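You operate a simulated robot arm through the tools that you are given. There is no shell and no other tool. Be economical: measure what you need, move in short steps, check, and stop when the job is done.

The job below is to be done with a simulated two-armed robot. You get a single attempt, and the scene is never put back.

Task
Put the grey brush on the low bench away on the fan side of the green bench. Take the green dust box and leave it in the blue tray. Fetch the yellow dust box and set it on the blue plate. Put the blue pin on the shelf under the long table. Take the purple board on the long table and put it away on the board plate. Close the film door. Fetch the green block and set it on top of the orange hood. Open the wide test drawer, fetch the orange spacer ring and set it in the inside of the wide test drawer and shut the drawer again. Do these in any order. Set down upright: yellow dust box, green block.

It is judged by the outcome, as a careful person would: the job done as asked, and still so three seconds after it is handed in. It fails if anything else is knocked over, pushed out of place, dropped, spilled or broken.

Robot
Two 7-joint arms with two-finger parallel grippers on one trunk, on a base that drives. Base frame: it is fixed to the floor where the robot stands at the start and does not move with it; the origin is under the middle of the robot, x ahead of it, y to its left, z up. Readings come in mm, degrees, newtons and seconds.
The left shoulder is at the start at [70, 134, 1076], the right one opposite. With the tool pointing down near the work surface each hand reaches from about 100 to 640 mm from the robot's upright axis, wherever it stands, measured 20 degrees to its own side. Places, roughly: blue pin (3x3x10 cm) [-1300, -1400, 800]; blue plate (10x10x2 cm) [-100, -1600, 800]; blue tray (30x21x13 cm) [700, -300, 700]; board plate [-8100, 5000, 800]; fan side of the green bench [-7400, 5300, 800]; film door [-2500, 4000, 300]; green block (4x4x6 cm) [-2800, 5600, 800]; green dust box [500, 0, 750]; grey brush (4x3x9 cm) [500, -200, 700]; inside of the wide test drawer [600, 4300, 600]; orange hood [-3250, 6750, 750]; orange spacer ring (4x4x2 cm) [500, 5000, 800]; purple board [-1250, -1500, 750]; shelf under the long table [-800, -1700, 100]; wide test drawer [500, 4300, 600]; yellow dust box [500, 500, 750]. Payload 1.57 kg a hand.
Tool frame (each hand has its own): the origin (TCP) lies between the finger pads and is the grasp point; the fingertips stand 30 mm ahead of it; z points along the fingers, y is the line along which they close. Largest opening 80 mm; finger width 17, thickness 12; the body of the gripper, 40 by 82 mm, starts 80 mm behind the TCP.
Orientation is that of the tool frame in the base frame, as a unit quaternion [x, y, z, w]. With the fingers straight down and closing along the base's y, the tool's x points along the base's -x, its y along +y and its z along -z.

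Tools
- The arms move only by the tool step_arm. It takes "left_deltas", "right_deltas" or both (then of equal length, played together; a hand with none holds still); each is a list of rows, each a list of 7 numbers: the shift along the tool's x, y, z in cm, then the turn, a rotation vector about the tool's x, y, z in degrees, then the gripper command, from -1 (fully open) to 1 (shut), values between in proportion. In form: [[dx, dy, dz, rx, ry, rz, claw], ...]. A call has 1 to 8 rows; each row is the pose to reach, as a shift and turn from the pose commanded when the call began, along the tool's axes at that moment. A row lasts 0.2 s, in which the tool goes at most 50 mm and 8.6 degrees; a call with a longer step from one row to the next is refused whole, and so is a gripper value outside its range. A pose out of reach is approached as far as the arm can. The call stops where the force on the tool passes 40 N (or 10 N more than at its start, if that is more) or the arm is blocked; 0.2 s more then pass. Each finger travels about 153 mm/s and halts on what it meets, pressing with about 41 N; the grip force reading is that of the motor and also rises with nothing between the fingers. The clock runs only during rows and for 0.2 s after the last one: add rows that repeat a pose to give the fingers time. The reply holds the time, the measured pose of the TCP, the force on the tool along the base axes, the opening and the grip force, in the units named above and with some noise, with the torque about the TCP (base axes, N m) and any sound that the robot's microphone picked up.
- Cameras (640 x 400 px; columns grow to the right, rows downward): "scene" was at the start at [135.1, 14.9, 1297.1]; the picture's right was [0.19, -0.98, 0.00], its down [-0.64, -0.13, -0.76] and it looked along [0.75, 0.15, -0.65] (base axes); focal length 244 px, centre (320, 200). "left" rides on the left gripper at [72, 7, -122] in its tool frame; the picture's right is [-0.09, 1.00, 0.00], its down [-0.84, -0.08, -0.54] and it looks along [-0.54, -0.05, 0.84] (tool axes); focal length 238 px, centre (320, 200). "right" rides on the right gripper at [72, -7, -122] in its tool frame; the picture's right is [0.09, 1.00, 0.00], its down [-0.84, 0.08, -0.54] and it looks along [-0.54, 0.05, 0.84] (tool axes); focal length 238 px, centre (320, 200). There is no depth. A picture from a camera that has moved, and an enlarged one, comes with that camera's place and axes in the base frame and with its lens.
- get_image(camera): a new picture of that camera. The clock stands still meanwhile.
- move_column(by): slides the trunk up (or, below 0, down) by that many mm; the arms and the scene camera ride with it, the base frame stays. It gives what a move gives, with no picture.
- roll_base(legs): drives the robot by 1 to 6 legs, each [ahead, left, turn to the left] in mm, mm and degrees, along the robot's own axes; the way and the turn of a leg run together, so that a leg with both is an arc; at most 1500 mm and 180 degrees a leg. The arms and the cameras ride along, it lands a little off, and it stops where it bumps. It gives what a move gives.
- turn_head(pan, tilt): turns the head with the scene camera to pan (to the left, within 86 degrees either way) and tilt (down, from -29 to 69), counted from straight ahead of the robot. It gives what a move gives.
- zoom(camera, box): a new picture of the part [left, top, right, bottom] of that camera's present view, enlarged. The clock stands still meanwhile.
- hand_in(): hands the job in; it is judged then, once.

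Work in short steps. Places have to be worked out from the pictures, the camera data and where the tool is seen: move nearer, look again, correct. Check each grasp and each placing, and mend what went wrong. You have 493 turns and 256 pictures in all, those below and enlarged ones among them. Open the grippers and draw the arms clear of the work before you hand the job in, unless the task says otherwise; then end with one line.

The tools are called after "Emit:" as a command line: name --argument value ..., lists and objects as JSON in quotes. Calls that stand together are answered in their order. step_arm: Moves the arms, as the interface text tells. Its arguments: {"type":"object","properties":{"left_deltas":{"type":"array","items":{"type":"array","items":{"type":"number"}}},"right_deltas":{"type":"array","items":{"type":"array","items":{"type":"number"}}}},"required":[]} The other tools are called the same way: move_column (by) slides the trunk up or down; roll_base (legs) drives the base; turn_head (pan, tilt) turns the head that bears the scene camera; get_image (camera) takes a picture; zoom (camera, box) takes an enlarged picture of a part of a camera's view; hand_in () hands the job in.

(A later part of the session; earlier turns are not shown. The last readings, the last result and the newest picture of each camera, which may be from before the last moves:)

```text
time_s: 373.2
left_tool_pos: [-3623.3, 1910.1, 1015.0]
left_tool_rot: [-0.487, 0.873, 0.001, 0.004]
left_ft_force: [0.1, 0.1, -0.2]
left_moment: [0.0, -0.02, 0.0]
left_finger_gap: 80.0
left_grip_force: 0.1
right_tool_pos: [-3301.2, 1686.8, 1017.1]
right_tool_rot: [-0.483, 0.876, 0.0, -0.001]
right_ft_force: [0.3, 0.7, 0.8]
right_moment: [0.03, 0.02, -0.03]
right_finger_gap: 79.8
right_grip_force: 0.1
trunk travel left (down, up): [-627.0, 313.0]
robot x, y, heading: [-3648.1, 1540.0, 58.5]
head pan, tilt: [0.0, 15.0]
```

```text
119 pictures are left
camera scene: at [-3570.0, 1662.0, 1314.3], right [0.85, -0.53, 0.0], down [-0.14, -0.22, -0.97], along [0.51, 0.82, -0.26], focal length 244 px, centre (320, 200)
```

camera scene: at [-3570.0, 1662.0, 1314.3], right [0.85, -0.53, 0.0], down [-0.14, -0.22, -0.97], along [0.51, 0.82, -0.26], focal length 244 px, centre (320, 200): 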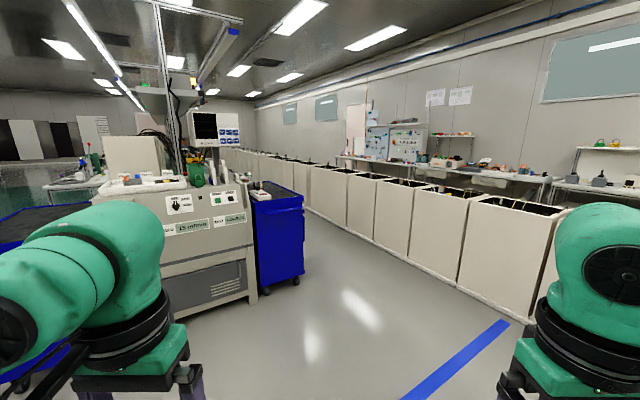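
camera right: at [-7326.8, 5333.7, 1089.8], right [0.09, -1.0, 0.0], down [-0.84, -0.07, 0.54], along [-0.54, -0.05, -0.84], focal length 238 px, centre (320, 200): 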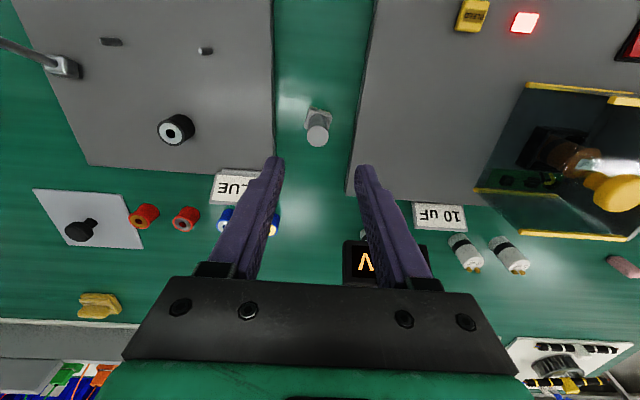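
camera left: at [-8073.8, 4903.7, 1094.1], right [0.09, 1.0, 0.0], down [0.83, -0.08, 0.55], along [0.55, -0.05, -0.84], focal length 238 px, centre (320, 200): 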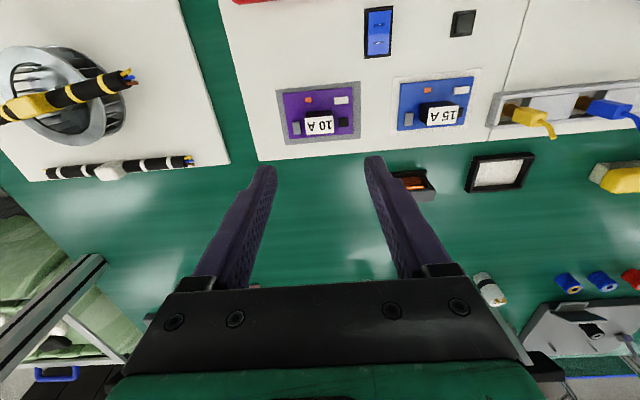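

The machine and a blue cart line the left side of an aisle (x −2690 to −1540). The film door should be on that side. I'll drive into the aisle mouth and look.

Emit:
roll_base --legs '[[0, 0, -20.5], [1450, 0, 0], [400, 0, 0], [0, 0, 54]]'

Emit:
turn_head --pan 20 --tilt 25

Emit:
get_image --camera "scene"

```text
time_s: 386.1
left_tool_pos: [-2358.4, 3006.7, 1014.1]
left_tool_rot: [0.716, -0.698, -0.004, -0.003]
left_ft_force: [0.1, 1.2, -0.5]
left_moment: [-0.02, 0.02, -0.01]
left_finger_gap: 80.1
left_grip_force: 0.0
right_tool_pos: [-1966.8, 2998.0, 1016.3]
right_tool_rot: [0.714, -0.7, 0.0, 0.001]
right_ft_force: [0.1, -0.1, -0.2]
right_moment: [-0.05, -0.02, 0.04]
right_finger_gap: 80.1
right_grip_force: 0.2
trunk travel left (down, up): [-627.0, 313.0]
robot x, y, heading: [-2174.9, 2687.5, 91.4]
head pan, tilt: [0.0, 15.0]
```

```text
time_s: 386.9
left_tool_pos: [-2359.3, 3007.0, 1016.5]
left_tool_rot: [0.716, -0.698, -0.003, -0.002]
left_ft_force: [-0.5, 0.7, 0.0]
left_moment: [-0.01, 0.01, -0.01]
left_finger_gap: 80.0
left_grip_force: 0.1
right_tool_pos: [-1967.4, 2998.2, 1016.3]
right_tool_rot: [0.714, -0.701, -0.001, 0.001]
right_ft_force: [-0.7, 0.3, -0.2]
right_moment: [-0.03, 0.0, -0.01]
right_finger_gap: 80.0
right_grip_force: 0.1
trunk travel left (down, up): [-627.0, 313.0]
robot x, y, heading: [-2177.1, 2689.1, 91.4]
head pan, tilt: [20.0, 25.0]
```

```text
118 pictures are left
camera scene: at [-2211.0, 2820.6, 1298.1], right [0.93, 0.37, 0.0], down [0.15, -0.39, -0.91], along [-0.33, 0.84, -0.42], focal length 244 px, centre (320, 200)
```

scene: 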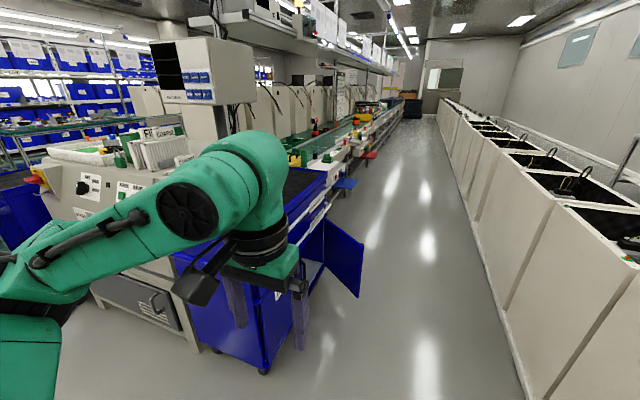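

The blue cabinet's door stands open into the aisle. I'll zoom in on it.

Emit:
zoom --camera "scene" --box '[240, 150, 400, 390]'

```text
1.67 times, centred on (320, 270) of scene
camera zoom: at [-2211.0, 2820.6, 1298.1], right [0.93, 0.37, 0.0], down [0.15, -0.39, -0.91], along [-0.33, 0.84, -0.42], focal length 406 px, centre (320, 83)
```

zoom: 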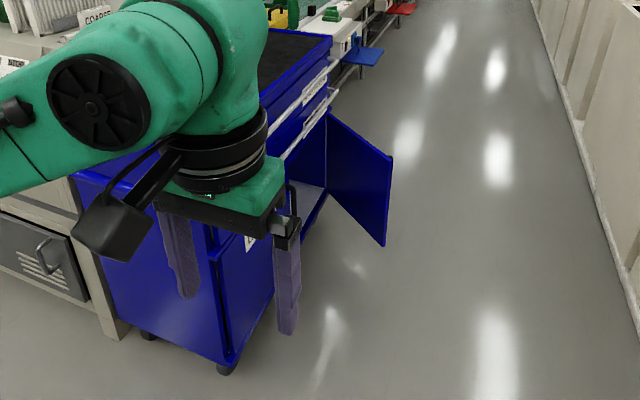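

The door (free edge near (−2395, 3930), hinge near (−2695, 4143), z ≈ 120–515) is about 55° open. I'll position at about (−1965, 3820) facing −x, then push it shut with the right fist pitched forward.

Emit:
roll_base --legs '[[1140, -190, 0], [0, 0, 89]]'

Emit:
move_column --by -390

Emit:
turn_head --pan -10 --tilt 40

Emit:
get_image --camera "scene"

```text
time_s: 396.7
left_tool_pos: [-2337.9, 3660.7, 1014.2]
left_tool_rot: [1.0, 0.013, -0.004, 0.0]
left_ft_force: [1.0, 0.1, 0.7]
left_moment: [0.01, 0.0, -0.02]
left_finger_gap: 79.9
left_grip_force: 0.0
right_tool_pos: [-2329.0, 4053.2, 1016.0]
right_tool_rot: [1.0, 0.009, 0.0, 0.001]
right_ft_force: [-0.8, 0.2, -0.2]
right_moment: [0.0, 0.03, 0.02]
right_finger_gap: 80.0
right_grip_force: 0.0
trunk travel left (down, up): [-627.0, 313.0]
robot x, y, heading: [-2012.6, 3841.4, -178.4]
head pan, tilt: [20.0, 25.0]
```

```text
time_s: 400.4
left_tool_pos: [-2339.1, 3659.4, 625.4]
left_tool_rot: [1.0, 0.013, -0.004, 0.0]
left_ft_force: [-0.7, 0.2, 0.8]
left_moment: [0.0, -0.02, -0.01]
left_finger_gap: 80.0
left_grip_force: 0.0
right_tool_pos: [-2329.7, 4052.6, 626.0]
right_tool_rot: [1.0, 0.009, 0.001, 0.001]
right_ft_force: [0.7, -0.1, 0.6]
right_moment: [0.01, 0.02, -0.05]
right_finger_gap: 80.2
right_grip_force: 0.0
trunk travel left (down, up): [-237.0, 703.0]
robot x, y, heading: [-2019.4, 3839.8, -178.3]
head pan, tilt: [20.0, 25.0]
```

```text
time_s: 401.4
left_tool_pos: [-2337.3, 3661.0, 625.8]
left_tool_rot: [1.0, 0.013, -0.005, 0.0]
left_ft_force: [0.0, -0.2, 0.4]
left_moment: [0.03, -0.02, 0.0]
left_finger_gap: 79.9
left_grip_force: 0.0
right_tool_pos: [-2329.0, 4053.0, 626.7]
right_tool_rot: [1.0, 0.008, 0.001, 0.0]
right_ft_force: [-0.5, -0.9, -0.3]
right_moment: [-0.04, 0.02, -0.01]
right_finger_gap: 79.9
right_grip_force: 0.2
trunk travel left (down, up): [-237.0, 703.0]
robot x, y, heading: [-2018.2, 3846.1, -178.6]
head pan, tilt: [-10.0, 40.0]
```

```text
116 pictures are left
camera scene: at [-2149.9, 3851.9, 884.8], right [0.15, 0.99, 0.0], down [0.64, -0.09, -0.77], along [-0.76, 0.11, -0.64], focal length 244 px, centre (320, 200)
```

scene: 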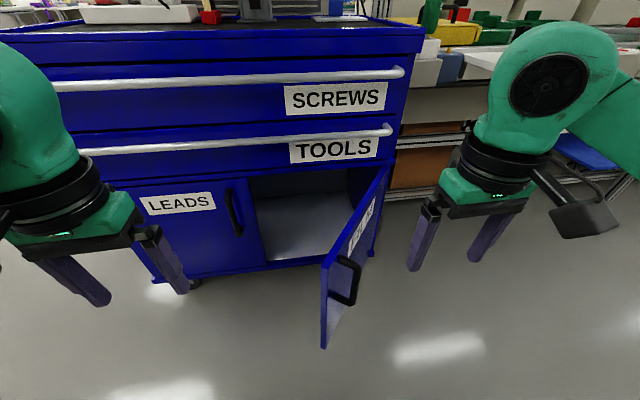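

Clear view of the "FILMS" door with hinge on the right. I'll pitch the right fist 45° forward and close it, then move to just in front of the door at y ≈ 3985.

Emit:
step_arm --right_deltas '[[0, 0, 0, 0, -7.5, 0, 0], [0, 0, 0, 0, -15, 0, 1], [0, 0, 0, 0, -22.5, 0, 1], [0, 0, 0, 0, -30, 0, 1], [0, 0, 0, 0, -37.5, 0, 1], [0, 0, 0, 0, -45, 0, 1]]'

Emit:
get_image --camera "scene"

```text
time_s: 402.8
left_tool_pos: [-2339.1, 3660.9, 625.3]
left_tool_rot: [1.0, 0.013, -0.005, 0.0]
left_ft_force: [-0.2, 0.2, -1.0]
left_moment: [0.01, -0.01, -0.01]
left_finger_gap: 80.0
left_grip_force: 0.0
right_tool_pos: [-2342.4, 4056.8, 643.4]
right_tool_rot: [0.931, 0.006, -0.364, 0.004]
right_ft_force: [-0.7, -0.1, 0.3]
right_moment: [0.02, -0.02, -0.01]
right_finger_gap: 0.0
right_grip_force: 21.3
right hand out of reach, approached as far as the arm can: row 6
trunk travel left (down, up): [-237.0, 703.0]
robot x, y, heading: [-2019.3, 3839.8, -178.6]
head pan, tilt: [-10.0, 40.0]
```

```text
115 pictures are left
camera scene: at [-2149.7, 3852.0, 884.8], right [0.15, 0.99, 0.0], down [0.64, -0.09, -0.77], along [-0.76, 0.11, -0.64], focal length 244 px, centre (320, 200)
```

scene: 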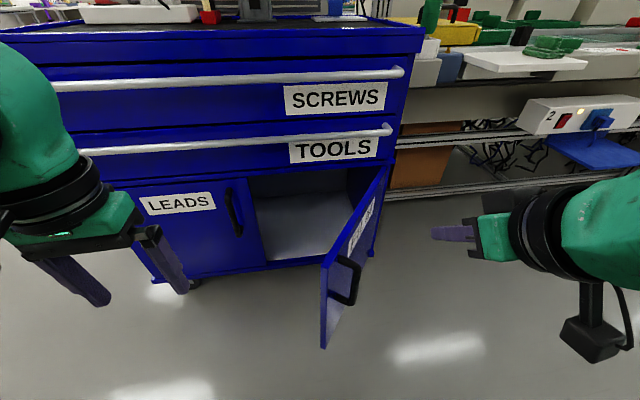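

Now I'll lower the fist to z ≈ 430 just in front of the door.

Emit:
step_arm --right_deltas '[[1.2, 1.2, 3.7, 0, 0, 0, 1], [2.4, 2.3, 7.4, 0, 0, 0, 1], [3.6, 3.5, 11.1, 0, 0, 0, 1], [4.8, 4.7, 14.9, 0, 0, 0, 1], [6, 5.8, 18.6, 0, 0, 0, 1], [7.2, 7, 22.3, 0, 0, 0, 1]]'

Emit:
get_image --camera "scene"

```text
time_s: 404.2
left_tool_pos: [-2336.6, 3660.1, 627.7]
left_tool_rot: [1.0, 0.013, -0.007, -0.001]
left_ft_force: [0.0, 0.5, 0.0]
left_moment: [0.02, 0.0, 0.0]
left_finger_gap: 80.2
left_grip_force: 0.0
right_tool_pos: [-2450.1, 3982.6, 442.9]
right_tool_rot: [0.922, 0.009, -0.386, 0.006]
right_ft_force: [7.6, -3.2, 22.8]
right_moment: [-0.3, -0.72, -0.03]
right_finger_gap: 0.0
right_grip_force: 21.2
right hand out of reach, approached as far as the arm can: row 1, 2, 3, 4
trunk travel left (down, up): [-237.0, 703.0]
robot x, y, heading: [-2016.7, 3838.1, -178.6]
head pan, tilt: [-10.0, 40.0]
```

```text
114 pictures are left
camera scene: at [-2146.7, 3850.6, 885.9], right [0.15, 0.99, 0.0], down [0.63, -0.09, -0.77], along [-0.76, 0.11, -0.64], focal length 244 px, centre (320, 200)
```

scene: 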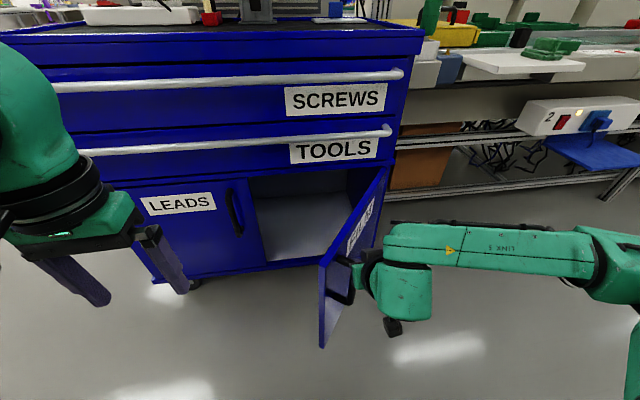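

There is an upward contact force, so the fist is probably resting on the door's handle. I'll lift 40 mm and back off slightly.

Emit:
step_arm --right_deltas '[[-1.2, 0, -2, 0, 0, 0, 1], [-1.8, -1, -3.8, 0, 0, 0, 1]]'

Emit:
zoom --camera "scene" --box '[280, 150, 460, 360]'

Emit:
get_image --camera "right"

```text
time_s: 404.8
left_tool_pos: [-2339.4, 3661.4, 625.8]
left_tool_rot: [1.0, 0.013, -0.005, 0.001]
left_ft_force: [0.0, -0.1, 0.0]
left_moment: [0.01, 0.02, -0.02]
left_finger_gap: 80.0
left_grip_force: 0.0
right_tool_pos: [-2435.4, 3996.7, 474.2]
right_tool_rot: [0.924, 0.008, -0.382, 0.005]
right_ft_force: [-0.9, 0.4, 1.1]
right_moment: [-0.03, -0.01, 0.0]
right_finger_gap: 0.1
right_grip_force: 21.2
trunk travel left (down, up): [-237.0, 703.0]
robot x, y, heading: [-2016.5, 3846.6, -178.3]
head pan, tilt: [-10.0, 40.0]
```

```text
1.90 times, centred on (370, 255) of scene
camera zoom: at [-2149.9, 3852.0, 884.6], right [0.15, 0.99, 0.0], down [0.64, -0.09, -0.77], along [-0.76, 0.11, -0.64], focal length 465 px, centre (225, 95)
```

zoom: 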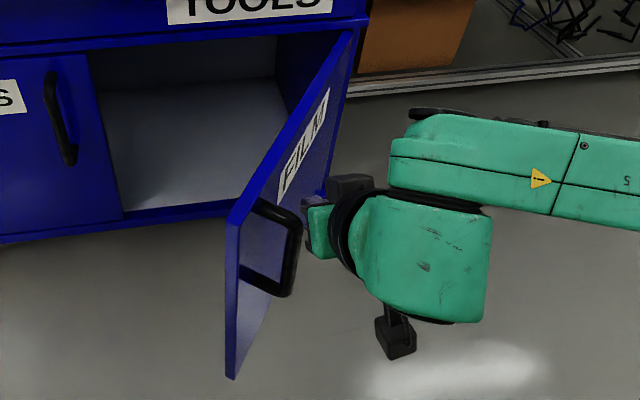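

```text
112 pictures are left
camera right: at [-2300.1, 4005.1, 510.2], right [0.09, -0.99, -0.06], down [-0.21, -0.08, 0.97], along [-0.97, -0.07, -0.22], focal length 238 px, centre (320, 200)
```

right: 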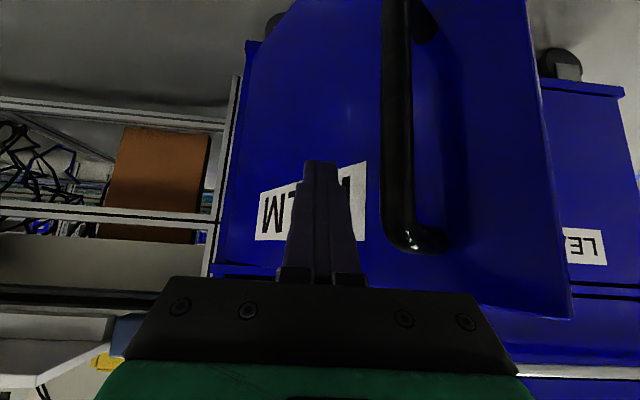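

The fist faces the FILM label beside the handle. I'll push straight toward −x.

Emit:
step_arm --right_deltas '[[-1.6, 0, 1.6, 0, 0, 0, 1], [-3.2, 0, 3.2, 0, 0, 0, 1], [-4.8, 0, 4.8, 0, 0, 0, 1], [-6.4, 0, 6.4, 0, 0, 0, 1], [-8, 0, 8, 0, 0, 0, 1], [-9.6, 0, 9.6, 0, 0, 0, 1], [-11.2, 0, 11.2, 0, 0, 0, 1], [-12.8, 0, 12.8, 0, 0, 0, 1]]'

Emit:
get_image --camera "scene"

```text
time_s: 406.6
left_tool_pos: [-2337.9, 3660.9, 625.2]
left_tool_rot: [1.0, 0.013, -0.005, 0.0]
left_ft_force: [0.3, -1.0, -0.2]
left_moment: [0.01, 0.02, -0.01]
left_finger_gap: 80.0
left_grip_force: 0.0
right_tool_pos: [-2616.7, 3991.7, 472.8]
right_tool_rot: [0.924, 0.008, -0.381, 0.005]
right_ft_force: [0.6, 0.4, -0.1]
right_moment: [0.02, -0.01, -0.03]
right_finger_gap: 0.0
right_grip_force: 21.7
trunk travel left (down, up): [-237.0, 703.0]
robot x, y, heading: [-2018.3, 3841.4, -178.5]
head pan, tilt: [-10.0, 40.0]
```

```text
111 pictures are left
camera scene: at [-2150.1, 3851.9, 884.7], right [0.15, 0.99, 0.0], down [0.64, -0.09, -0.77], along [-0.76, 0.11, -0.64], focal length 244 px, centre (320, 200)
```

scene: 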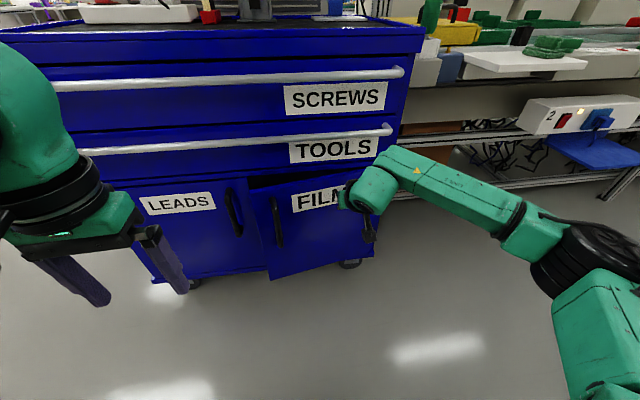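

Almost shut. I'll push on until it meets the frame.

Emit:
step_arm --right_deltas '[[-1.2, 0, 1.2, 0, 0, 0, 1], [-2.4, 0, 2.4, 0, 0, 0, 1], [-3.4, 0, 3.4, 0, 0, 0, 1], [-4.2, 0, 4.2, 0, 0, 0, 1], [-5, 0, 5, 0, 0, 0, 1]]'

Emit:
get_image --camera "scene"

```text
time_s: 407.4
left_tool_pos: [-2336.4, 3662.0, 627.0]
left_tool_rot: [1.0, 0.013, -0.006, -0.001]
left_ft_force: [0.0, -0.5, -0.8]
left_moment: [0.01, -0.01, -0.01]
left_finger_gap: 79.9
left_grip_force: 0.1
right_tool_pos: [-2652.1, 3990.8, 473.1]
right_tool_rot: [0.927, 0.008, -0.375, 0.006]
right_ft_force: [16.1, 1.7, 8.7]
right_moment: [-0.01, -0.01, -0.07]
right_finger_gap: 0.0
right_grip_force: 21.6
trunk travel left (down, up): [-237.0, 703.0]
robot x, y, heading: [-2017.3, 3838.6, -178.7]
head pan, tilt: [-10.0, 40.0]
stopped in row 3 (right hand): the force on the tool passed its limit (the readings are from after the stop); the commanded pose is now the measured one
```

```text
110 pictures are left
camera scene: at [-2146.4, 3852.1, 885.4], right [0.15, 0.99, 0.0], down [0.63, -0.1, -0.77], along [-0.76, 0.11, -0.64], focal length 244 px, centre (320, 200)
```

scene: 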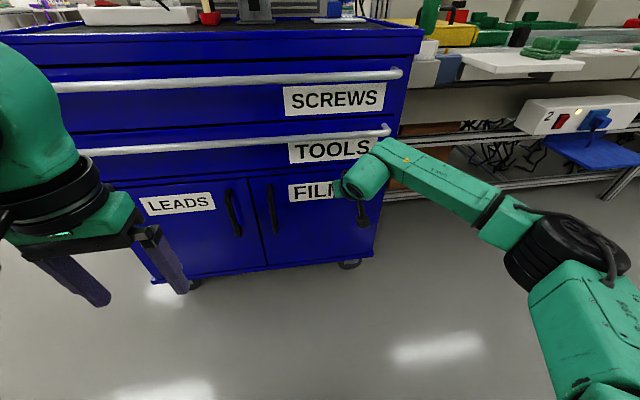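

The film door is shut flush. I'll retract the fist and restore the arm.

Emit:
step_arm --right_deltas '[[2.5, 0, -2.5, 0, 0, 0, 1], [5, 0, -5, 0, 0, 0, 1], [7.5, 0, -7.5, 0, 0, 0, 1], [10, 0, -10, 0, 0, 0, 1], [12, 0, -13, 0, 0, 0, 1], [12, 0, -17, 0, 0, 0, 0], [12, 0, -20, 0, 0, 0, -1]]'

Emit:
zoom --camera "scene" --box '[140, 160, 440, 300]'

```text
time_s: 409.0
left_tool_pos: [-2338.5, 3662.2, 625.8]
left_tool_rot: [1.0, 0.012, -0.004, 0.0]
left_ft_force: [-0.3, 0.0, 0.5]
left_moment: [0.03, -0.01, 0.04]
left_finger_gap: 80.1
left_grip_force: 0.0
right_tool_pos: [-2428.6, 3995.7, 529.7]
right_tool_rot: [0.928, 0.008, -0.373, 0.005]
right_ft_force: [0.0, 0.0, -0.1]
right_moment: [-0.02, 0.02, 0.02]
right_finger_gap: 79.8
right_grip_force: 0.0
trunk travel left (down, up): [-237.0, 703.0]
robot x, y, heading: [-2016.3, 3842.9, -178.4]
head pan, tilt: [-10.0, 40.0]
```

```text
2.13 times, centred on (290, 230) of scene
camera zoom: at [-2149.3, 3852.2, 884.7], right [0.15, 0.99, 0.0], down [0.64, -0.1, -0.77], along [-0.76, 0.11, -0.64], focal length 520 px, centre (384, 136)
```

zoom: 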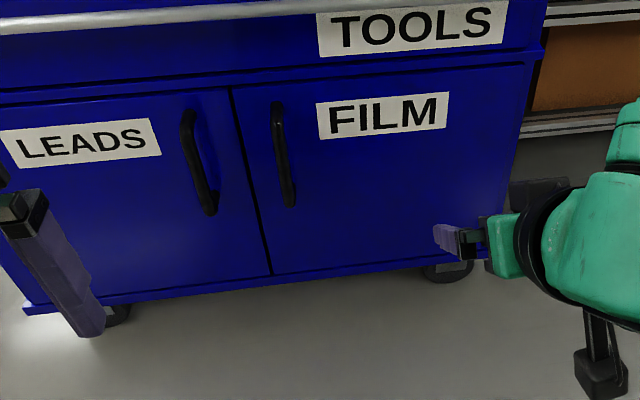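

Closed. Now I'll restore the right hand to vertical and raise the trunk.

Emit:
step_arm --right_deltas '[[0.2, -1, -2.4, 0, 7.3, 0, -1], [0.4, -2, -4.9, 0, 14.6, 0, -1], [0.55, -3, -7.3, 0, 21.9, 0, -1], [0.7, -4, -9.7, 0, 29.2, 0, -1], [0.9, -5, -12.2, 0, 36.5, 0, -1], [1.1, -5.9, -14.6, 0, 43.8, 0, -1]]'

Emit:
move_column --by 390

Emit:
turn_head --pan -40 --tilt 20

Emit:
get_image --camera "scene"

```text
time_s: 410.4
left_tool_pos: [-2338.6, 3661.5, 624.9]
left_tool_rot: [1.0, 0.013, -0.004, 0.0]
left_ft_force: [0.6, 0.1, 0.8]
left_moment: [-0.01, -0.04, -0.04]
left_finger_gap: 80.3
left_grip_force: 0.1
right_tool_pos: [-2321.5, 4057.3, 628.4]
right_tool_rot: [1.0, 0.01, 0.0, 0.002]
right_ft_force: [0.4, 0.8, 0.5]
right_moment: [-0.04, 0.02, 0.0]
right_finger_gap: 79.7
right_grip_force: 0.1
trunk travel left (down, up): [-237.0, 703.0]
robot x, y, heading: [-2012.3, 3845.6, -178.4]
head pan, tilt: [-10.0, 40.0]
```

```text
time_s: 414.1
left_tool_pos: [-2339.1, 3662.0, 1014.6]
left_tool_rot: [1.0, 0.013, -0.004, 0.0]
left_ft_force: [0.3, 0.7, -0.8]
left_moment: [-0.01, 0.0, 0.01]
left_finger_gap: 79.9
left_grip_force: 0.0
right_tool_pos: [-2321.6, 4056.2, 1018.8]
right_tool_rot: [1.0, 0.01, 0.0, 0.002]
right_ft_force: [-0.6, 0.7, 0.7]
right_moment: [-0.01, 0.0, -0.01]
right_finger_gap: 80.3
right_grip_force: 0.0
trunk travel left (down, up): [-627.0, 313.0]
robot x, y, heading: [-2017.5, 3841.5, -178.3]
head pan, tilt: [-10.0, 40.0]
```

```text
time_s: 415.1
left_tool_pos: [-2338.1, 3661.4, 1014.5]
left_tool_rot: [1.0, 0.012, -0.004, 0.0]
left_ft_force: [-0.2, -0.5, -0.6]
left_moment: [-0.01, 0.02, 0.0]
left_finger_gap: 80.1
left_grip_force: 0.2
right_tool_pos: [-2322.7, 4056.6, 1018.6]
right_tool_rot: [1.0, 0.01, 0.0, 0.002]
right_ft_force: [-0.5, -0.2, -0.3]
right_moment: [0.02, 0.01, -0.01]
right_finger_gap: 80.0
right_grip_force: 0.2
trunk travel left (down, up): [-627.0, 313.0]
robot x, y, heading: [-2016.0, 3843.8, -178.3]
head pan, tilt: [-40.0, 20.0]
```

```text
108 pictures are left
camera scene: at [-2138.4, 3897.5, 1306.1], right [0.62, 0.78, 0.0], down [0.27, -0.21, -0.94], along [-0.74, 0.58, -0.34], focal length 244 px, centre (320, 200)
```

scene: 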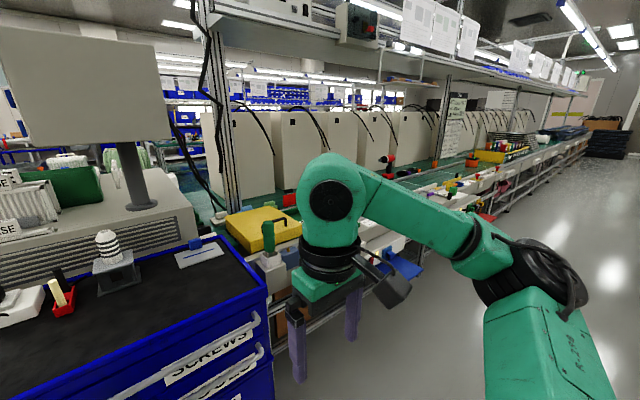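

The film door is done. I'll strafe right (+y) along the line bench toward the green block at about (−2800, 5600).

Emit:
roll_base --legs '[[-40, -1480, -1.5]]'

Emit:
turn_head --pan -10 --tilt 35

Emit:
get_image --camera "scene"

```text
time_s: 422.3
left_tool_pos: [-2323.3, 5128.2, 1016.1]
left_tool_rot: [1.0, 0.0, -0.005, 0.0]
left_ft_force: [0.3, 0.1, 0.1]
left_moment: [0.02, 0.0, -0.01]
left_finger_gap: 79.9
left_grip_force: 0.1
right_tool_pos: [-2296.3, 5524.3, 1018.2]
right_tool_rot: [1.0, -0.004, -0.001, 0.001]
right_ft_force: [0.3, 0.2, 0.7]
right_moment: [0.01, -0.01, 0.0]
right_finger_gap: 79.8
right_grip_force: 0.0
trunk travel left (down, up): [-627.0, 313.0]
robot x, y, heading: [-1994.4, 5300.3, -180.2]
head pan, tilt: [-40.0, 20.0]
```

```text
time_s: 423.3
left_tool_pos: [-2323.0, 5128.5, 1015.0]
left_tool_rot: [1.0, 0.0, -0.005, 0.001]
left_ft_force: [0.2, -0.6, 0.7]
left_moment: [0.03, 0.02, 0.0]
left_finger_gap: 79.7
left_grip_force: 0.0
right_tool_pos: [-2295.8, 5524.5, 1018.1]
right_tool_rot: [1.0, -0.003, -0.001, 0.001]
right_ft_force: [-0.2, 0.9, 0.9]
right_moment: [0.02, 0.02, -0.02]
right_finger_gap: 80.0
right_grip_force: 0.0
trunk travel left (down, up): [-627.0, 313.0]
robot x, y, heading: [-1997.1, 5302.5, -179.8]
head pan, tilt: [-10.0, 35.0]
```

```text
107 pictures are left
camera scene: at [-2131.7, 5315.4, 1282.3], right [0.17, 0.98, 0.0], down [0.56, -0.1, -0.82], along [-0.81, 0.14, -0.57], focal length 244 px, centre (320, 200)
```

scene: 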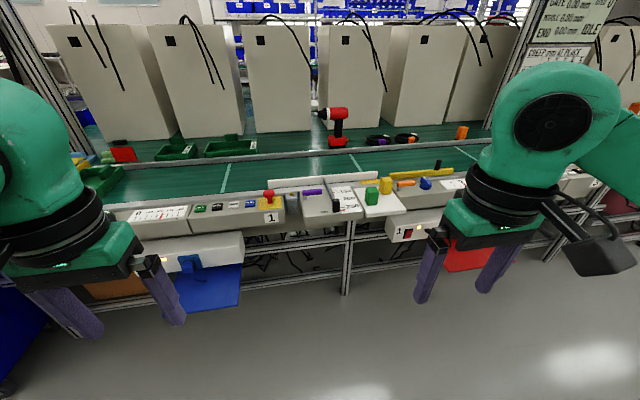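

I see small green and yellow blocks near px (372, 195). I'll zoom in.

Emit:
zoom --camera "scene" --box '[255, 155, 455, 255]'

Emit:
turn_head --pan -50 --tilt 25

Emit:
get_image --camera "scene"

```text
3.20 times, centred on (355, 205) of scene
camera zoom: at [-2131.7, 5315.4, 1282.3], right [0.17, 0.98, 0.0], down [0.56, -0.1, -0.82], along [-0.81, 0.14, -0.57], focal length 780 px, centre (208, 184)
```

zoom: 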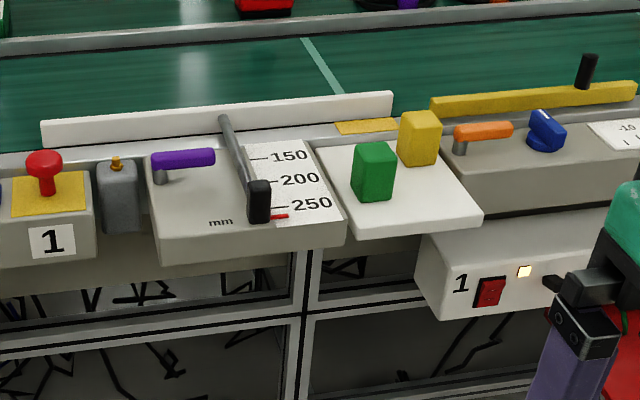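

```text
time_s: 424.4
left_tool_pos: [-2322.8, 5128.8, 1015.9]
left_tool_rot: [1.0, 0.001, -0.005, -0.001]
left_ft_force: [0.6, -0.2, -0.2]
left_moment: [0.03, -0.01, 0.03]
left_finger_gap: 80.1
left_grip_force: 0.1
right_tool_pos: [-2295.7, 5523.2, 1018.2]
right_tool_rot: [1.0, -0.003, -0.001, 0.002]
right_ft_force: [0.6, 0.3, -0.2]
right_moment: [-0.01, 0.03, -0.04]
right_finger_gap: 80.1
right_grip_force: 0.0
trunk travel left (down, up): [-627.0, 313.0]
robot x, y, heading: [-1999.0, 5299.9, -180.0]
head pan, tilt: [-50.0, 25.0]
```

```text
105 pictures are left
camera scene: at [-2104.3, 5370.5, 1298.0], right [0.77, 0.64, 0.0], down [0.27, -0.32, -0.91], along [-0.58, 0.69, -0.42], focal length 244 px, centre (320, 200)
```

scene: 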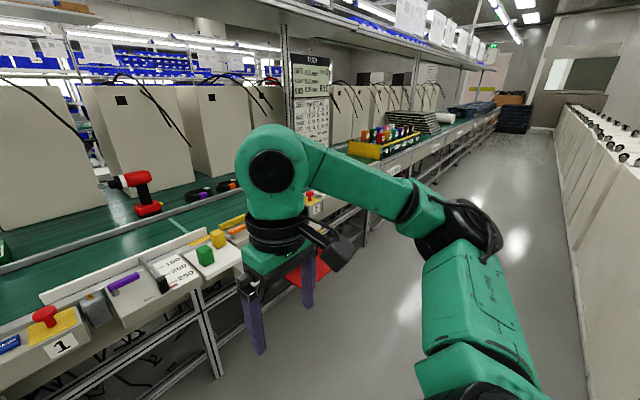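

The green block stands on a white plate at about (−2815, 5615), top near z 825. I'll move closer for a right-hand grasp.

Emit:
roll_base --legs '[[270, -185, 0]]'

Emit:
turn_head --pan -10 --tilt 45

Emit:
get_image --camera "scene"

Emit:
get_image --camera "right"

```text
time_s: 426.6
left_tool_pos: [-2598.6, 5312.9, 1014.8]
left_tool_rot: [1.0, 0.001, -0.005, 0.0]
left_ft_force: [-0.1, -0.2, -0.2]
left_moment: [0.03, -0.01, 0.0]
left_finger_gap: 80.1
left_grip_force: 0.0
right_tool_pos: [-2572.2, 5708.2, 1019.0]
right_tool_rot: [1.0, -0.003, -0.001, 0.002]
right_ft_force: [0.8, 1.4, 1.2]
right_moment: [-0.05, -0.02, 0.01]
right_finger_gap: 80.1
right_grip_force: 0.1
trunk travel left (down, up): [-627.0, 313.0]
robot x, y, heading: [-2273.3, 5485.1, -179.8]
head pan, tilt: [-50.0, 25.0]
```

```text
time_s: 427.6
left_tool_pos: [-2596.5, 5313.0, 1014.9]
left_tool_rot: [1.0, 0.001, -0.004, 0.002]
left_ft_force: [0.0, -0.6, -0.5]
left_moment: [0.0, 0.01, 0.05]
left_finger_gap: 80.2
left_grip_force: 0.0
right_tool_pos: [-2572.5, 5708.7, 1018.5]
right_tool_rot: [1.0, -0.003, -0.001, 0.002]
right_ft_force: [0.1, 0.1, 0.7]
right_moment: [0.0, 0.01, -0.01]
right_finger_gap: 80.0
right_grip_force: 0.0
trunk travel left (down, up): [-627.0, 313.0]
robot x, y, heading: [-2271.1, 5489.4, -179.9]
head pan, tilt: [-10.0, 45.0]
```

```text
104 pictures are left
camera scene: at [-2401.0, 5499.6, 1267.5], right [0.17, 0.99, 0.0], down [0.7, -0.12, -0.71], along [-0.7, 0.12, -0.71], focal length 244 px, centre (320, 200)
```

scene: 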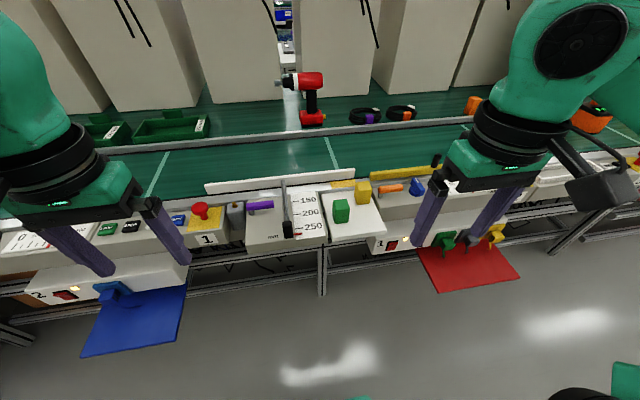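

```text
103 pictures are left
camera right: at [-2501.3, 5715.0, 1140.3], right [0.09, -1.0, 0.0], down [-0.84, -0.07, 0.54], along [-0.54, -0.05, -0.84], focal length 238 px, centre (320, 200)
```

right: 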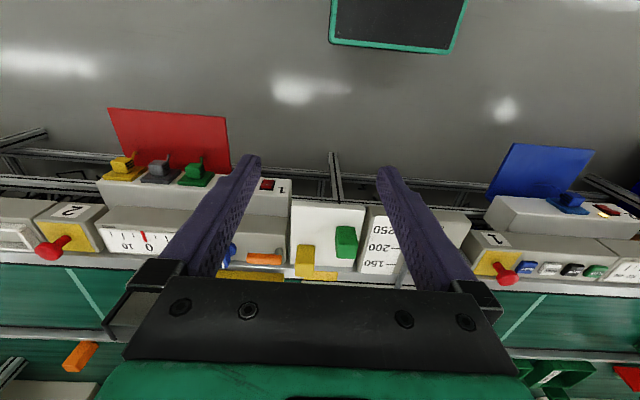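

Triangulated: the green block center is at about (−2833, 5632, 771), with a yellow block 80 mm toward +y. I'll go above it with the fingers only partly open.

Emit:
step_arm --right_deltas '[[-4.3, 1.3, 0, 0, 0, 0, -0.5], [-8.7, 2.6, 0, 0, 0, 0, -0.5], [-13, 3.9, 0, 0, 0, 0, -0.5], [-17.4, 5.1, 0, 0, 0, 0, -0.5], [-21.7, 6.4, 1, 0, 0, 0, -0.5], [-26.1, 7.7, 2, 0, 0, 0, -0.5], [-26.1, 7.7, 6.5, 0, 0, 0, -0.5], [-26.1, 7.7, 11, 0, 0, 0, -0.5]]'

Emit:
get_image --camera "right"

Emit:
zoom --camera "scene" --box '[270, 120, 430, 240]'

```text
time_s: 429.4
left_tool_pos: [-2598.9, 5314.3, 1015.2]
left_tool_rot: [1.0, 0.001, -0.004, 0.001]
left_ft_force: [0.5, 0.7, 0.1]
left_moment: [0.01, -0.01, 0.0]
left_finger_gap: 79.7
left_grip_force: 0.0
right_tool_pos: [-2834.4, 5632.3, 908.3]
right_tool_rot: [1.0, -0.001, -0.001, 0.002]
right_ft_force: [-0.5, -0.2, -0.5]
right_moment: [0.0, -0.03, 0.0]
right_finger_gap: 59.9
right_grip_force: 0.0
trunk travel left (down, up): [-627.0, 313.0]
robot x, y, heading: [-2269.8, 5486.2, -180.0]
head pan, tilt: [-10.0, 45.0]
```

```text
102 pictures are left
camera right: at [-2763.0, 5639.1, 1030.1], right [0.09, -1.0, 0.0], down [-0.84, -0.07, 0.54], along [-0.54, -0.05, -0.84], focal length 238 px, centre (320, 200)
```

right: 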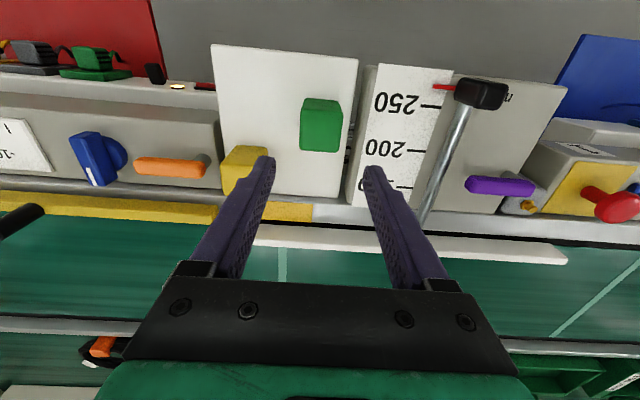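

```text
3.33 times, centred on (350, 180) of scene
camera zoom: at [-2401.9, 5499.7, 1267.4], right [0.17, 0.99, 0.0], down [0.7, -0.12, -0.71], along [-0.7, 0.12, -0.71], focal length 813 px, centre (220, 267)
```

zoom: 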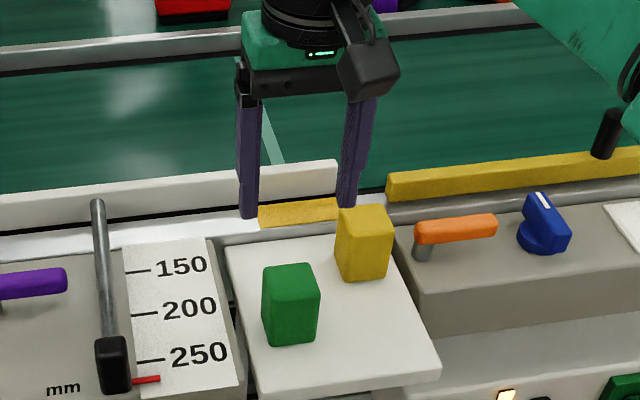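

Block top refined to (−2826, 5630, 820). I'll descend to z ≈ 798 and grip.

Emit:
step_arm --right_deltas '[[0.8, 0.3, 3, 0, 0, 0, -0.5], [0.8, 0.3, 6, 0, 0, 0, -0.5], [0.8, 0.3, 9, 0, 0, 0, -0.5], [0.8, 0.3, 11, 0, 0, 0, -0.5]]'

Emit:
get_image --camera "right"

```text
time_s: 430.4
left_tool_pos: [-2598.1, 5312.4, 1015.8]
left_tool_rot: [1.0, 0.001, -0.005, 0.001]
left_ft_force: [0.2, 0.1, -0.3]
left_moment: [-0.02, -0.02, 0.01]
left_finger_gap: 80.0
left_grip_force: 0.0
right_tool_pos: [-2827.0, 5628.3, 799.4]
right_tool_rot: [1.0, -0.002, -0.001, 0.002]
right_ft_force: [-0.1, 0.8, 0.2]
right_moment: [-0.02, -0.01, 0.01]
right_finger_gap: 59.8
right_grip_force: 0.1
trunk travel left (down, up): [-627.0, 313.0]
robot x, y, heading: [-2269.8, 5488.6, -180.1]
head pan, tilt: [-10.0, 45.0]
```

```text
100 pictures are left
camera right: at [-2756.6, 5635.7, 920.0], right [0.09, -1.0, 0.0], down [-0.84, -0.07, 0.54], along [-0.54, -0.05, -0.84], focal length 238 px, centre (320, 200)
```

right: 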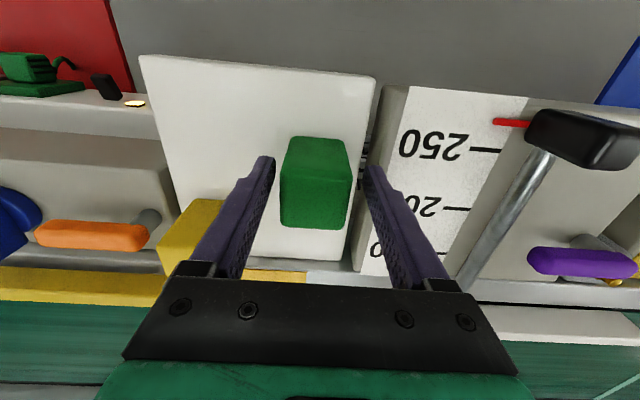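

The block is between the fingers. Closing.

Emit:
step_arm --right_deltas '[[0, 0, 0, 0, 0, 0, -0.2], [0, 0, 0, 0, 0, 0, 0.1], [0, 0, 0, 0, 0, 0, 1], [0, 0, 0, 0, 0, 0, 1], [0, 0, 0, 0, 0, 0, 1]]'

Emit:
get_image --camera "right"

```text
time_s: 431.6
left_tool_pos: [-2598.7, 5313.3, 1013.8]
left_tool_rot: [1.0, 0.0, -0.004, 0.002]
left_ft_force: [-0.2, -0.1, 0.3]
left_moment: [0.01, 0.01, 0.01]
left_finger_gap: 80.2
left_grip_force: 0.0
right_tool_pos: [-2826.9, 5629.9, 798.4]
right_tool_rot: [1.0, -0.003, 0.0, 0.002]
right_ft_force: [0.9, 0.0, 0.9]
right_moment: [0.0, -0.02, -0.01]
right_finger_gap: 39.3
right_grip_force: 41.1
trunk travel left (down, up): [-627.0, 313.0]
robot x, y, heading: [-2271.0, 5490.3, -179.9]
head pan, tilt: [-10.0, 45.0]
```

```text
99 pictures are left
camera right: at [-2756.6, 5635.7, 920.4], right [0.09, -1.0, 0.0], down [-0.84, -0.07, 0.54], along [-0.54, -0.05, -0.84], focal length 238 px, centre (320, 200)
```

right: 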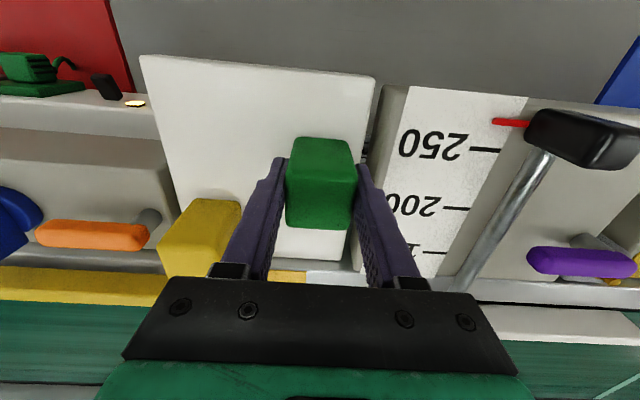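

Gripped at 39 mm. Lift and retract.

Emit:
step_arm --right_deltas '[[0, 0, -2.5, 0, 0, 0, 1], [0, 0, -6, 0, 0, 0, 1], [0, 0, -10, 0, 0, 0, 1], [0, 0, -14, 0, 0, 0, 1], [3, 0, -17, 0, 0, 0, 1], [7, -1.5, -19, 0, 0, 0, 1], [11, -3, -21, 0, 0, 0, 1], [15, -4.5, -22, 0, 0, 0, 1]]'

Emit:
step_arm --right_deltas '[[4, -1, 0, 0, 0, 0, 1], [8, -2, 0, 0, 0, 0, 1], [11, -3, 0, 0, 0, 0, 1]]'

Emit:
roll_base --legs '[[-230, 0, 0], [0, -1250, 0]]'

Emit:
turn_head --pan -10 --tilt 25

Emit:
get_image --camera "scene"

```text
time_s: 433.4
left_tool_pos: [-2597.0, 5313.2, 1015.4]
left_tool_rot: [1.0, 0.002, -0.005, 0.002]
left_ft_force: [-0.1, 0.2, 0.6]
left_moment: [0.01, 0.01, -0.01]
left_finger_gap: 80.1
left_grip_force: 0.0
right_tool_pos: [-2676.6, 5674.8, 1020.0]
right_tool_rot: [1.0, -0.002, -0.001, 0.002]
right_ft_force: [-0.3, 0.1, -0.7]
right_moment: [0.0, 0.02, 0.0]
right_finger_gap: 39.3
right_grip_force: 40.8
trunk travel left (down, up): [-627.0, 313.0]
robot x, y, heading: [-2273.0, 5485.6, -180.0]
head pan, tilt: [-10.0, 45.0]
```

```text
time_s: 434.2
left_tool_pos: [-2597.3, 5313.1, 1015.2]
left_tool_rot: [1.0, 0.001, -0.005, 0.001]
left_ft_force: [0.2, -0.5, -0.2]
left_moment: [-0.02, 0.0, -0.01]
left_finger_gap: 79.8
left_grip_force: 0.1
right_tool_pos: [-2566.9, 5704.0, 1016.2]
right_tool_rot: [1.0, -0.001, -0.001, 0.002]
right_ft_force: [0.2, -0.1, -1.1]
right_moment: [-0.04, 0.03, 0.0]
right_finger_gap: 39.8
right_grip_force: 40.5
trunk travel left (down, up): [-627.0, 313.0]
robot x, y, heading: [-2269.3, 5484.7, -179.9]
head pan, tilt: [-10.0, 45.0]
```

```text
time_s: 441.9
left_tool_pos: [-2379.1, 6581.1, 1015.5]
left_tool_rot: [1.0, 0.007, -0.005, 0.0]
left_ft_force: [-0.5, 0.1, 1.1]
left_moment: [0.01, -0.02, -0.03]
left_finger_gap: 80.0
left_grip_force: 0.1
right_tool_pos: [-2352.4, 6970.7, 1018.1]
right_tool_rot: [1.0, 0.003, -0.001, 0.002]
right_ft_force: [-0.6, 0.2, -1.5]
right_moment: [-0.01, 0.03, 0.02]
right_finger_gap: 39.5
right_grip_force: 41.7
trunk travel left (down, up): [-627.0, 313.0]
robot x, y, heading: [-2054.4, 6756.1, -179.1]
head pan, tilt: [-10.0, 45.0]
```

```text
time_s: 442.8
left_tool_pos: [-2378.1, 6581.0, 1015.9]
left_tool_rot: [1.0, 0.006, -0.004, 0.001]
left_ft_force: [0.5, 0.5, 0.2]
left_moment: [0.0, -0.02, 0.02]
left_finger_gap: 79.9
left_grip_force: 0.1
right_tool_pos: [-2353.5, 6970.3, 1017.1]
right_tool_rot: [1.0, 0.004, -0.001, 0.001]
right_ft_force: [-1.3, 0.8, -0.3]
right_moment: [0.01, -0.01, 0.01]
right_finger_gap: 39.6
right_grip_force: 41.0
trunk travel left (down, up): [-627.0, 313.0]
robot x, y, heading: [-2056.4, 6756.5, -179.4]
head pan, tilt: [-10.0, 25.0]
```

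```text
98 pictures are left
camera scene: at [-2194.9, 6770.0, 1297.9], right [0.16, 0.99, 0.0], down [0.42, -0.07, -0.91], along [-0.89, 0.14, -0.42], focal length 244 px, centre (320, 200)
```

scene: 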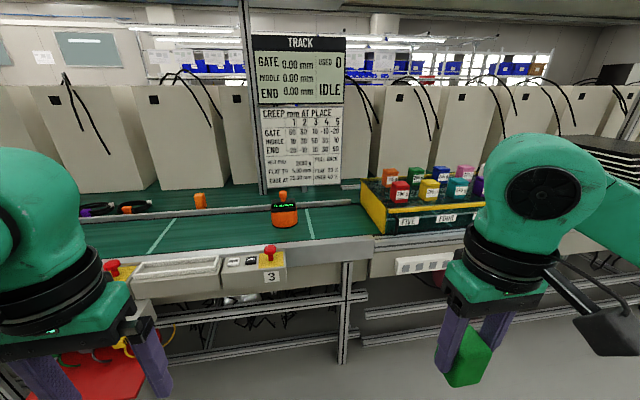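

I'll zoom on the orange object on the belt.

Emit:
zoom --camera "scene" --box '[180, 170, 340, 260]'

```text
4.00 times, centred on (260, 215) of scene
camera zoom: at [-2194.9, 6770.0, 1297.9], right [0.16, 0.99, 0.0], down [0.42, -0.07, -0.91], along [-0.89, 0.14, -0.42], focal length 976 px, centre (560, 140)
```

zoom: 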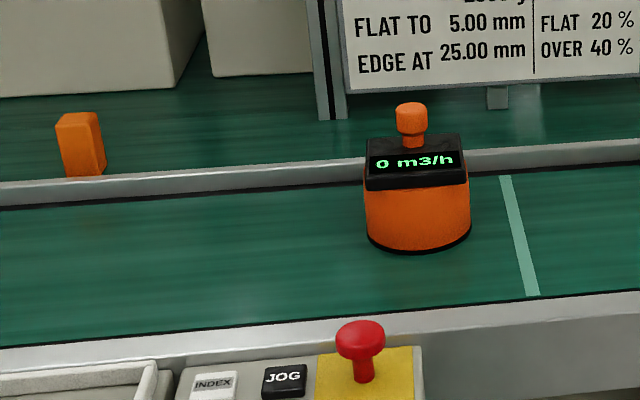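

The orange hood (with "0 m3/h" display and a knob on top) stands on the belt at about (−3110, 6757). I'll come nearer and get a better look.

Emit:
roll_base --legs '[[330, 110, -0.6]]'

Emit:
turn_head --pan -10 --tilt 35

Emit:
get_image --camera "scene"

Emit:
get_image --camera "left"

```text
time_s: 445.0
left_tool_pos: [-2710.0, 6470.9, 1015.7]
left_tool_rot: [1.0, 0.0, -0.005, 0.0]
left_ft_force: [-0.7, -0.7, 0.2]
left_moment: [0.0, 0.03, -0.02]
left_finger_gap: 80.2
left_grip_force: 0.1
right_tool_pos: [-2678.5, 6863.6, 1017.1]
right_tool_rot: [1.0, -0.003, 0.0, 0.002]
right_ft_force: [-0.7, 0.3, -0.5]
right_moment: [0.03, 0.02, -0.02]
right_finger_gap: 39.4
right_grip_force: 40.6
trunk travel left (down, up): [-627.0, 313.0]
robot x, y, heading: [-2379.6, 6648.3, -180.2]
head pan, tilt: [-10.0, 25.0]
```

```text
time_s: 445.8
left_tool_pos: [-2710.5, 6470.6, 1014.4]
left_tool_rot: [1.0, 0.0, -0.004, 0.001]
left_ft_force: [-0.2, 0.1, -0.1]
left_moment: [0.06, -0.02, 0.01]
left_finger_gap: 79.9
left_grip_force: 0.2
right_tool_pos: [-2678.6, 6862.4, 1019.0]
right_tool_rot: [1.0, -0.003, -0.001, 0.002]
right_ft_force: [-0.3, -0.1, -1.2]
right_moment: [-0.02, -0.01, -0.01]
right_finger_gap: 39.5
right_grip_force: 41.1
trunk travel left (down, up): [-627.0, 313.0]
robot x, y, heading: [-2386.7, 6644.2, -179.8]
head pan, tilt: [-10.0, 35.0]
```

```text
96 pictures are left
camera scene: at [-2519.8, 6657.8, 1282.3], right [0.17, 0.98, 0.0], down [0.56, -0.1, -0.82], along [-0.81, 0.14, -0.57], focal length 244 px, centre (320, 200)
```

scene: 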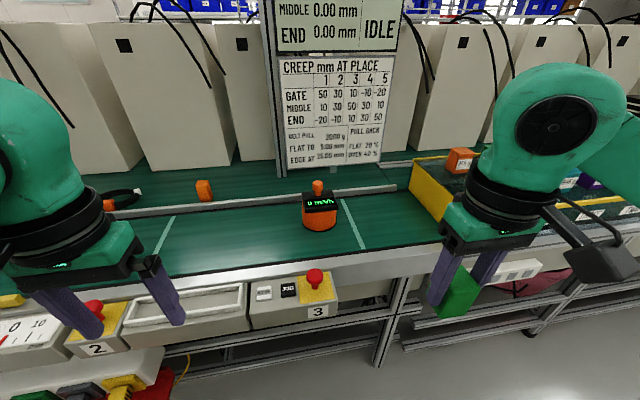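

```text
95 pictures are left
camera left: at [-2639.0, 6463.6, 1136.2], right [-0.09, -1.0, 0.0], down [-0.83, 0.08, 0.55], along [-0.55, 0.05, -0.84], focal length 238 px, centre (320, 200)
```

left: 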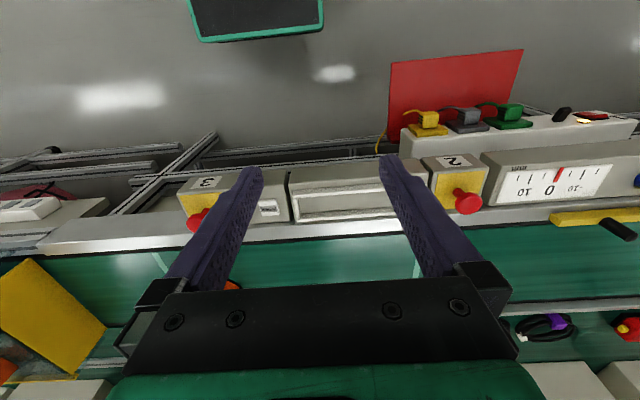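

The console front here is at x ≈ −2820, so I can go 150 mm further, putting the hood within reach at about (−3097, 6757) with the knob top near z ≈ 920.

Emit:
roll_base --legs '[[150, 0, 0]]'

Emit:
turn_head --pan -10 --tilt 45

Emit:
get_image --camera "scene"

Emit:
zoom --camera "scene" --box '[280, 120, 400, 210]'

```text
time_s: 447.1
left_tool_pos: [-2858.3, 6469.3, 1016.3]
left_tool_rot: [1.0, 0.002, -0.005, 0.001]
left_ft_force: [0.1, 0.1, 0.0]
left_moment: [0.0, 0.02, 0.0]
left_finger_gap: 80.1
left_grip_force: 0.0
right_tool_pos: [-2828.1, 6860.4, 1018.8]
right_tool_rot: [1.0, -0.001, -0.002, 0.002]
right_ft_force: [0.4, 0.2, -0.9]
right_moment: [0.0, -0.02, 0.01]
right_finger_gap: 39.6
right_grip_force: 41.7
trunk travel left (down, up): [-627.0, 313.0]
robot x, y, heading: [-2529.1, 6643.4, -180.0]
head pan, tilt: [-10.0, 35.0]
```

```text
time_s: 447.8
left_tool_pos: [-2857.8, 6470.0, 1014.9]
left_tool_rot: [1.0, 0.002, -0.004, 0.001]
left_ft_force: [-1.1, 0.0, -0.5]
left_moment: [0.0, 0.0, 0.04]
left_finger_gap: 79.9
left_grip_force: 0.2
right_tool_pos: [-2829.4, 6861.0, 1017.0]
right_tool_rot: [1.0, -0.001, -0.001, 0.002]
right_ft_force: [0.2, -0.5, -1.1]
right_moment: [0.01, -0.01, 0.0]
right_finger_gap: 39.4
right_grip_force: 41.1
trunk travel left (down, up): [-627.0, 313.0]
robot x, y, heading: [-2529.6, 6645.3, -179.8]
head pan, tilt: [-10.0, 45.0]
```

```text
94 pictures are left
camera scene: at [-2662.4, 6655.9, 1267.4], right [0.17, 0.99, 0.0], down [0.7, -0.12, -0.71], along [-0.7, 0.12, -0.71], focal length 244 px, centre (320, 200)
```

scene: 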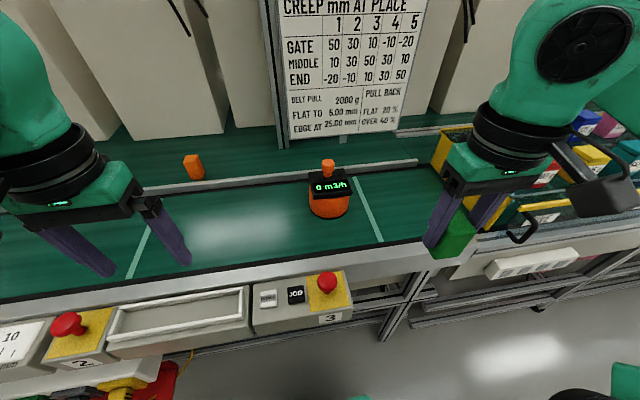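

```text
4.44 times, centred on (340, 165) of scene
camera zoom: at [-2662.4, 6655.9, 1267.4], right [0.17, 0.99, 0.0], down [0.7, -0.12, -0.71], along [-0.7, 0.12, -0.71], focal length 1084 px, centre (231, 356)
```

zoom: 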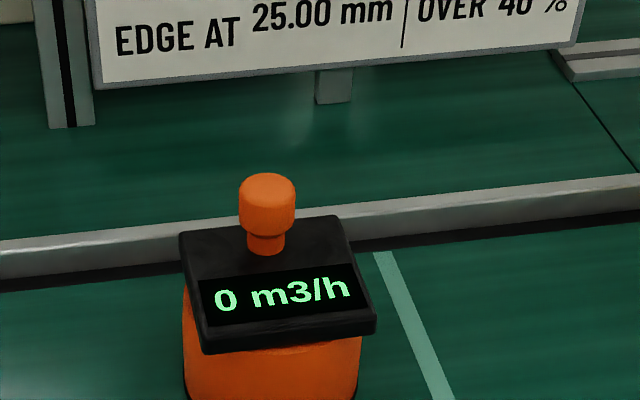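

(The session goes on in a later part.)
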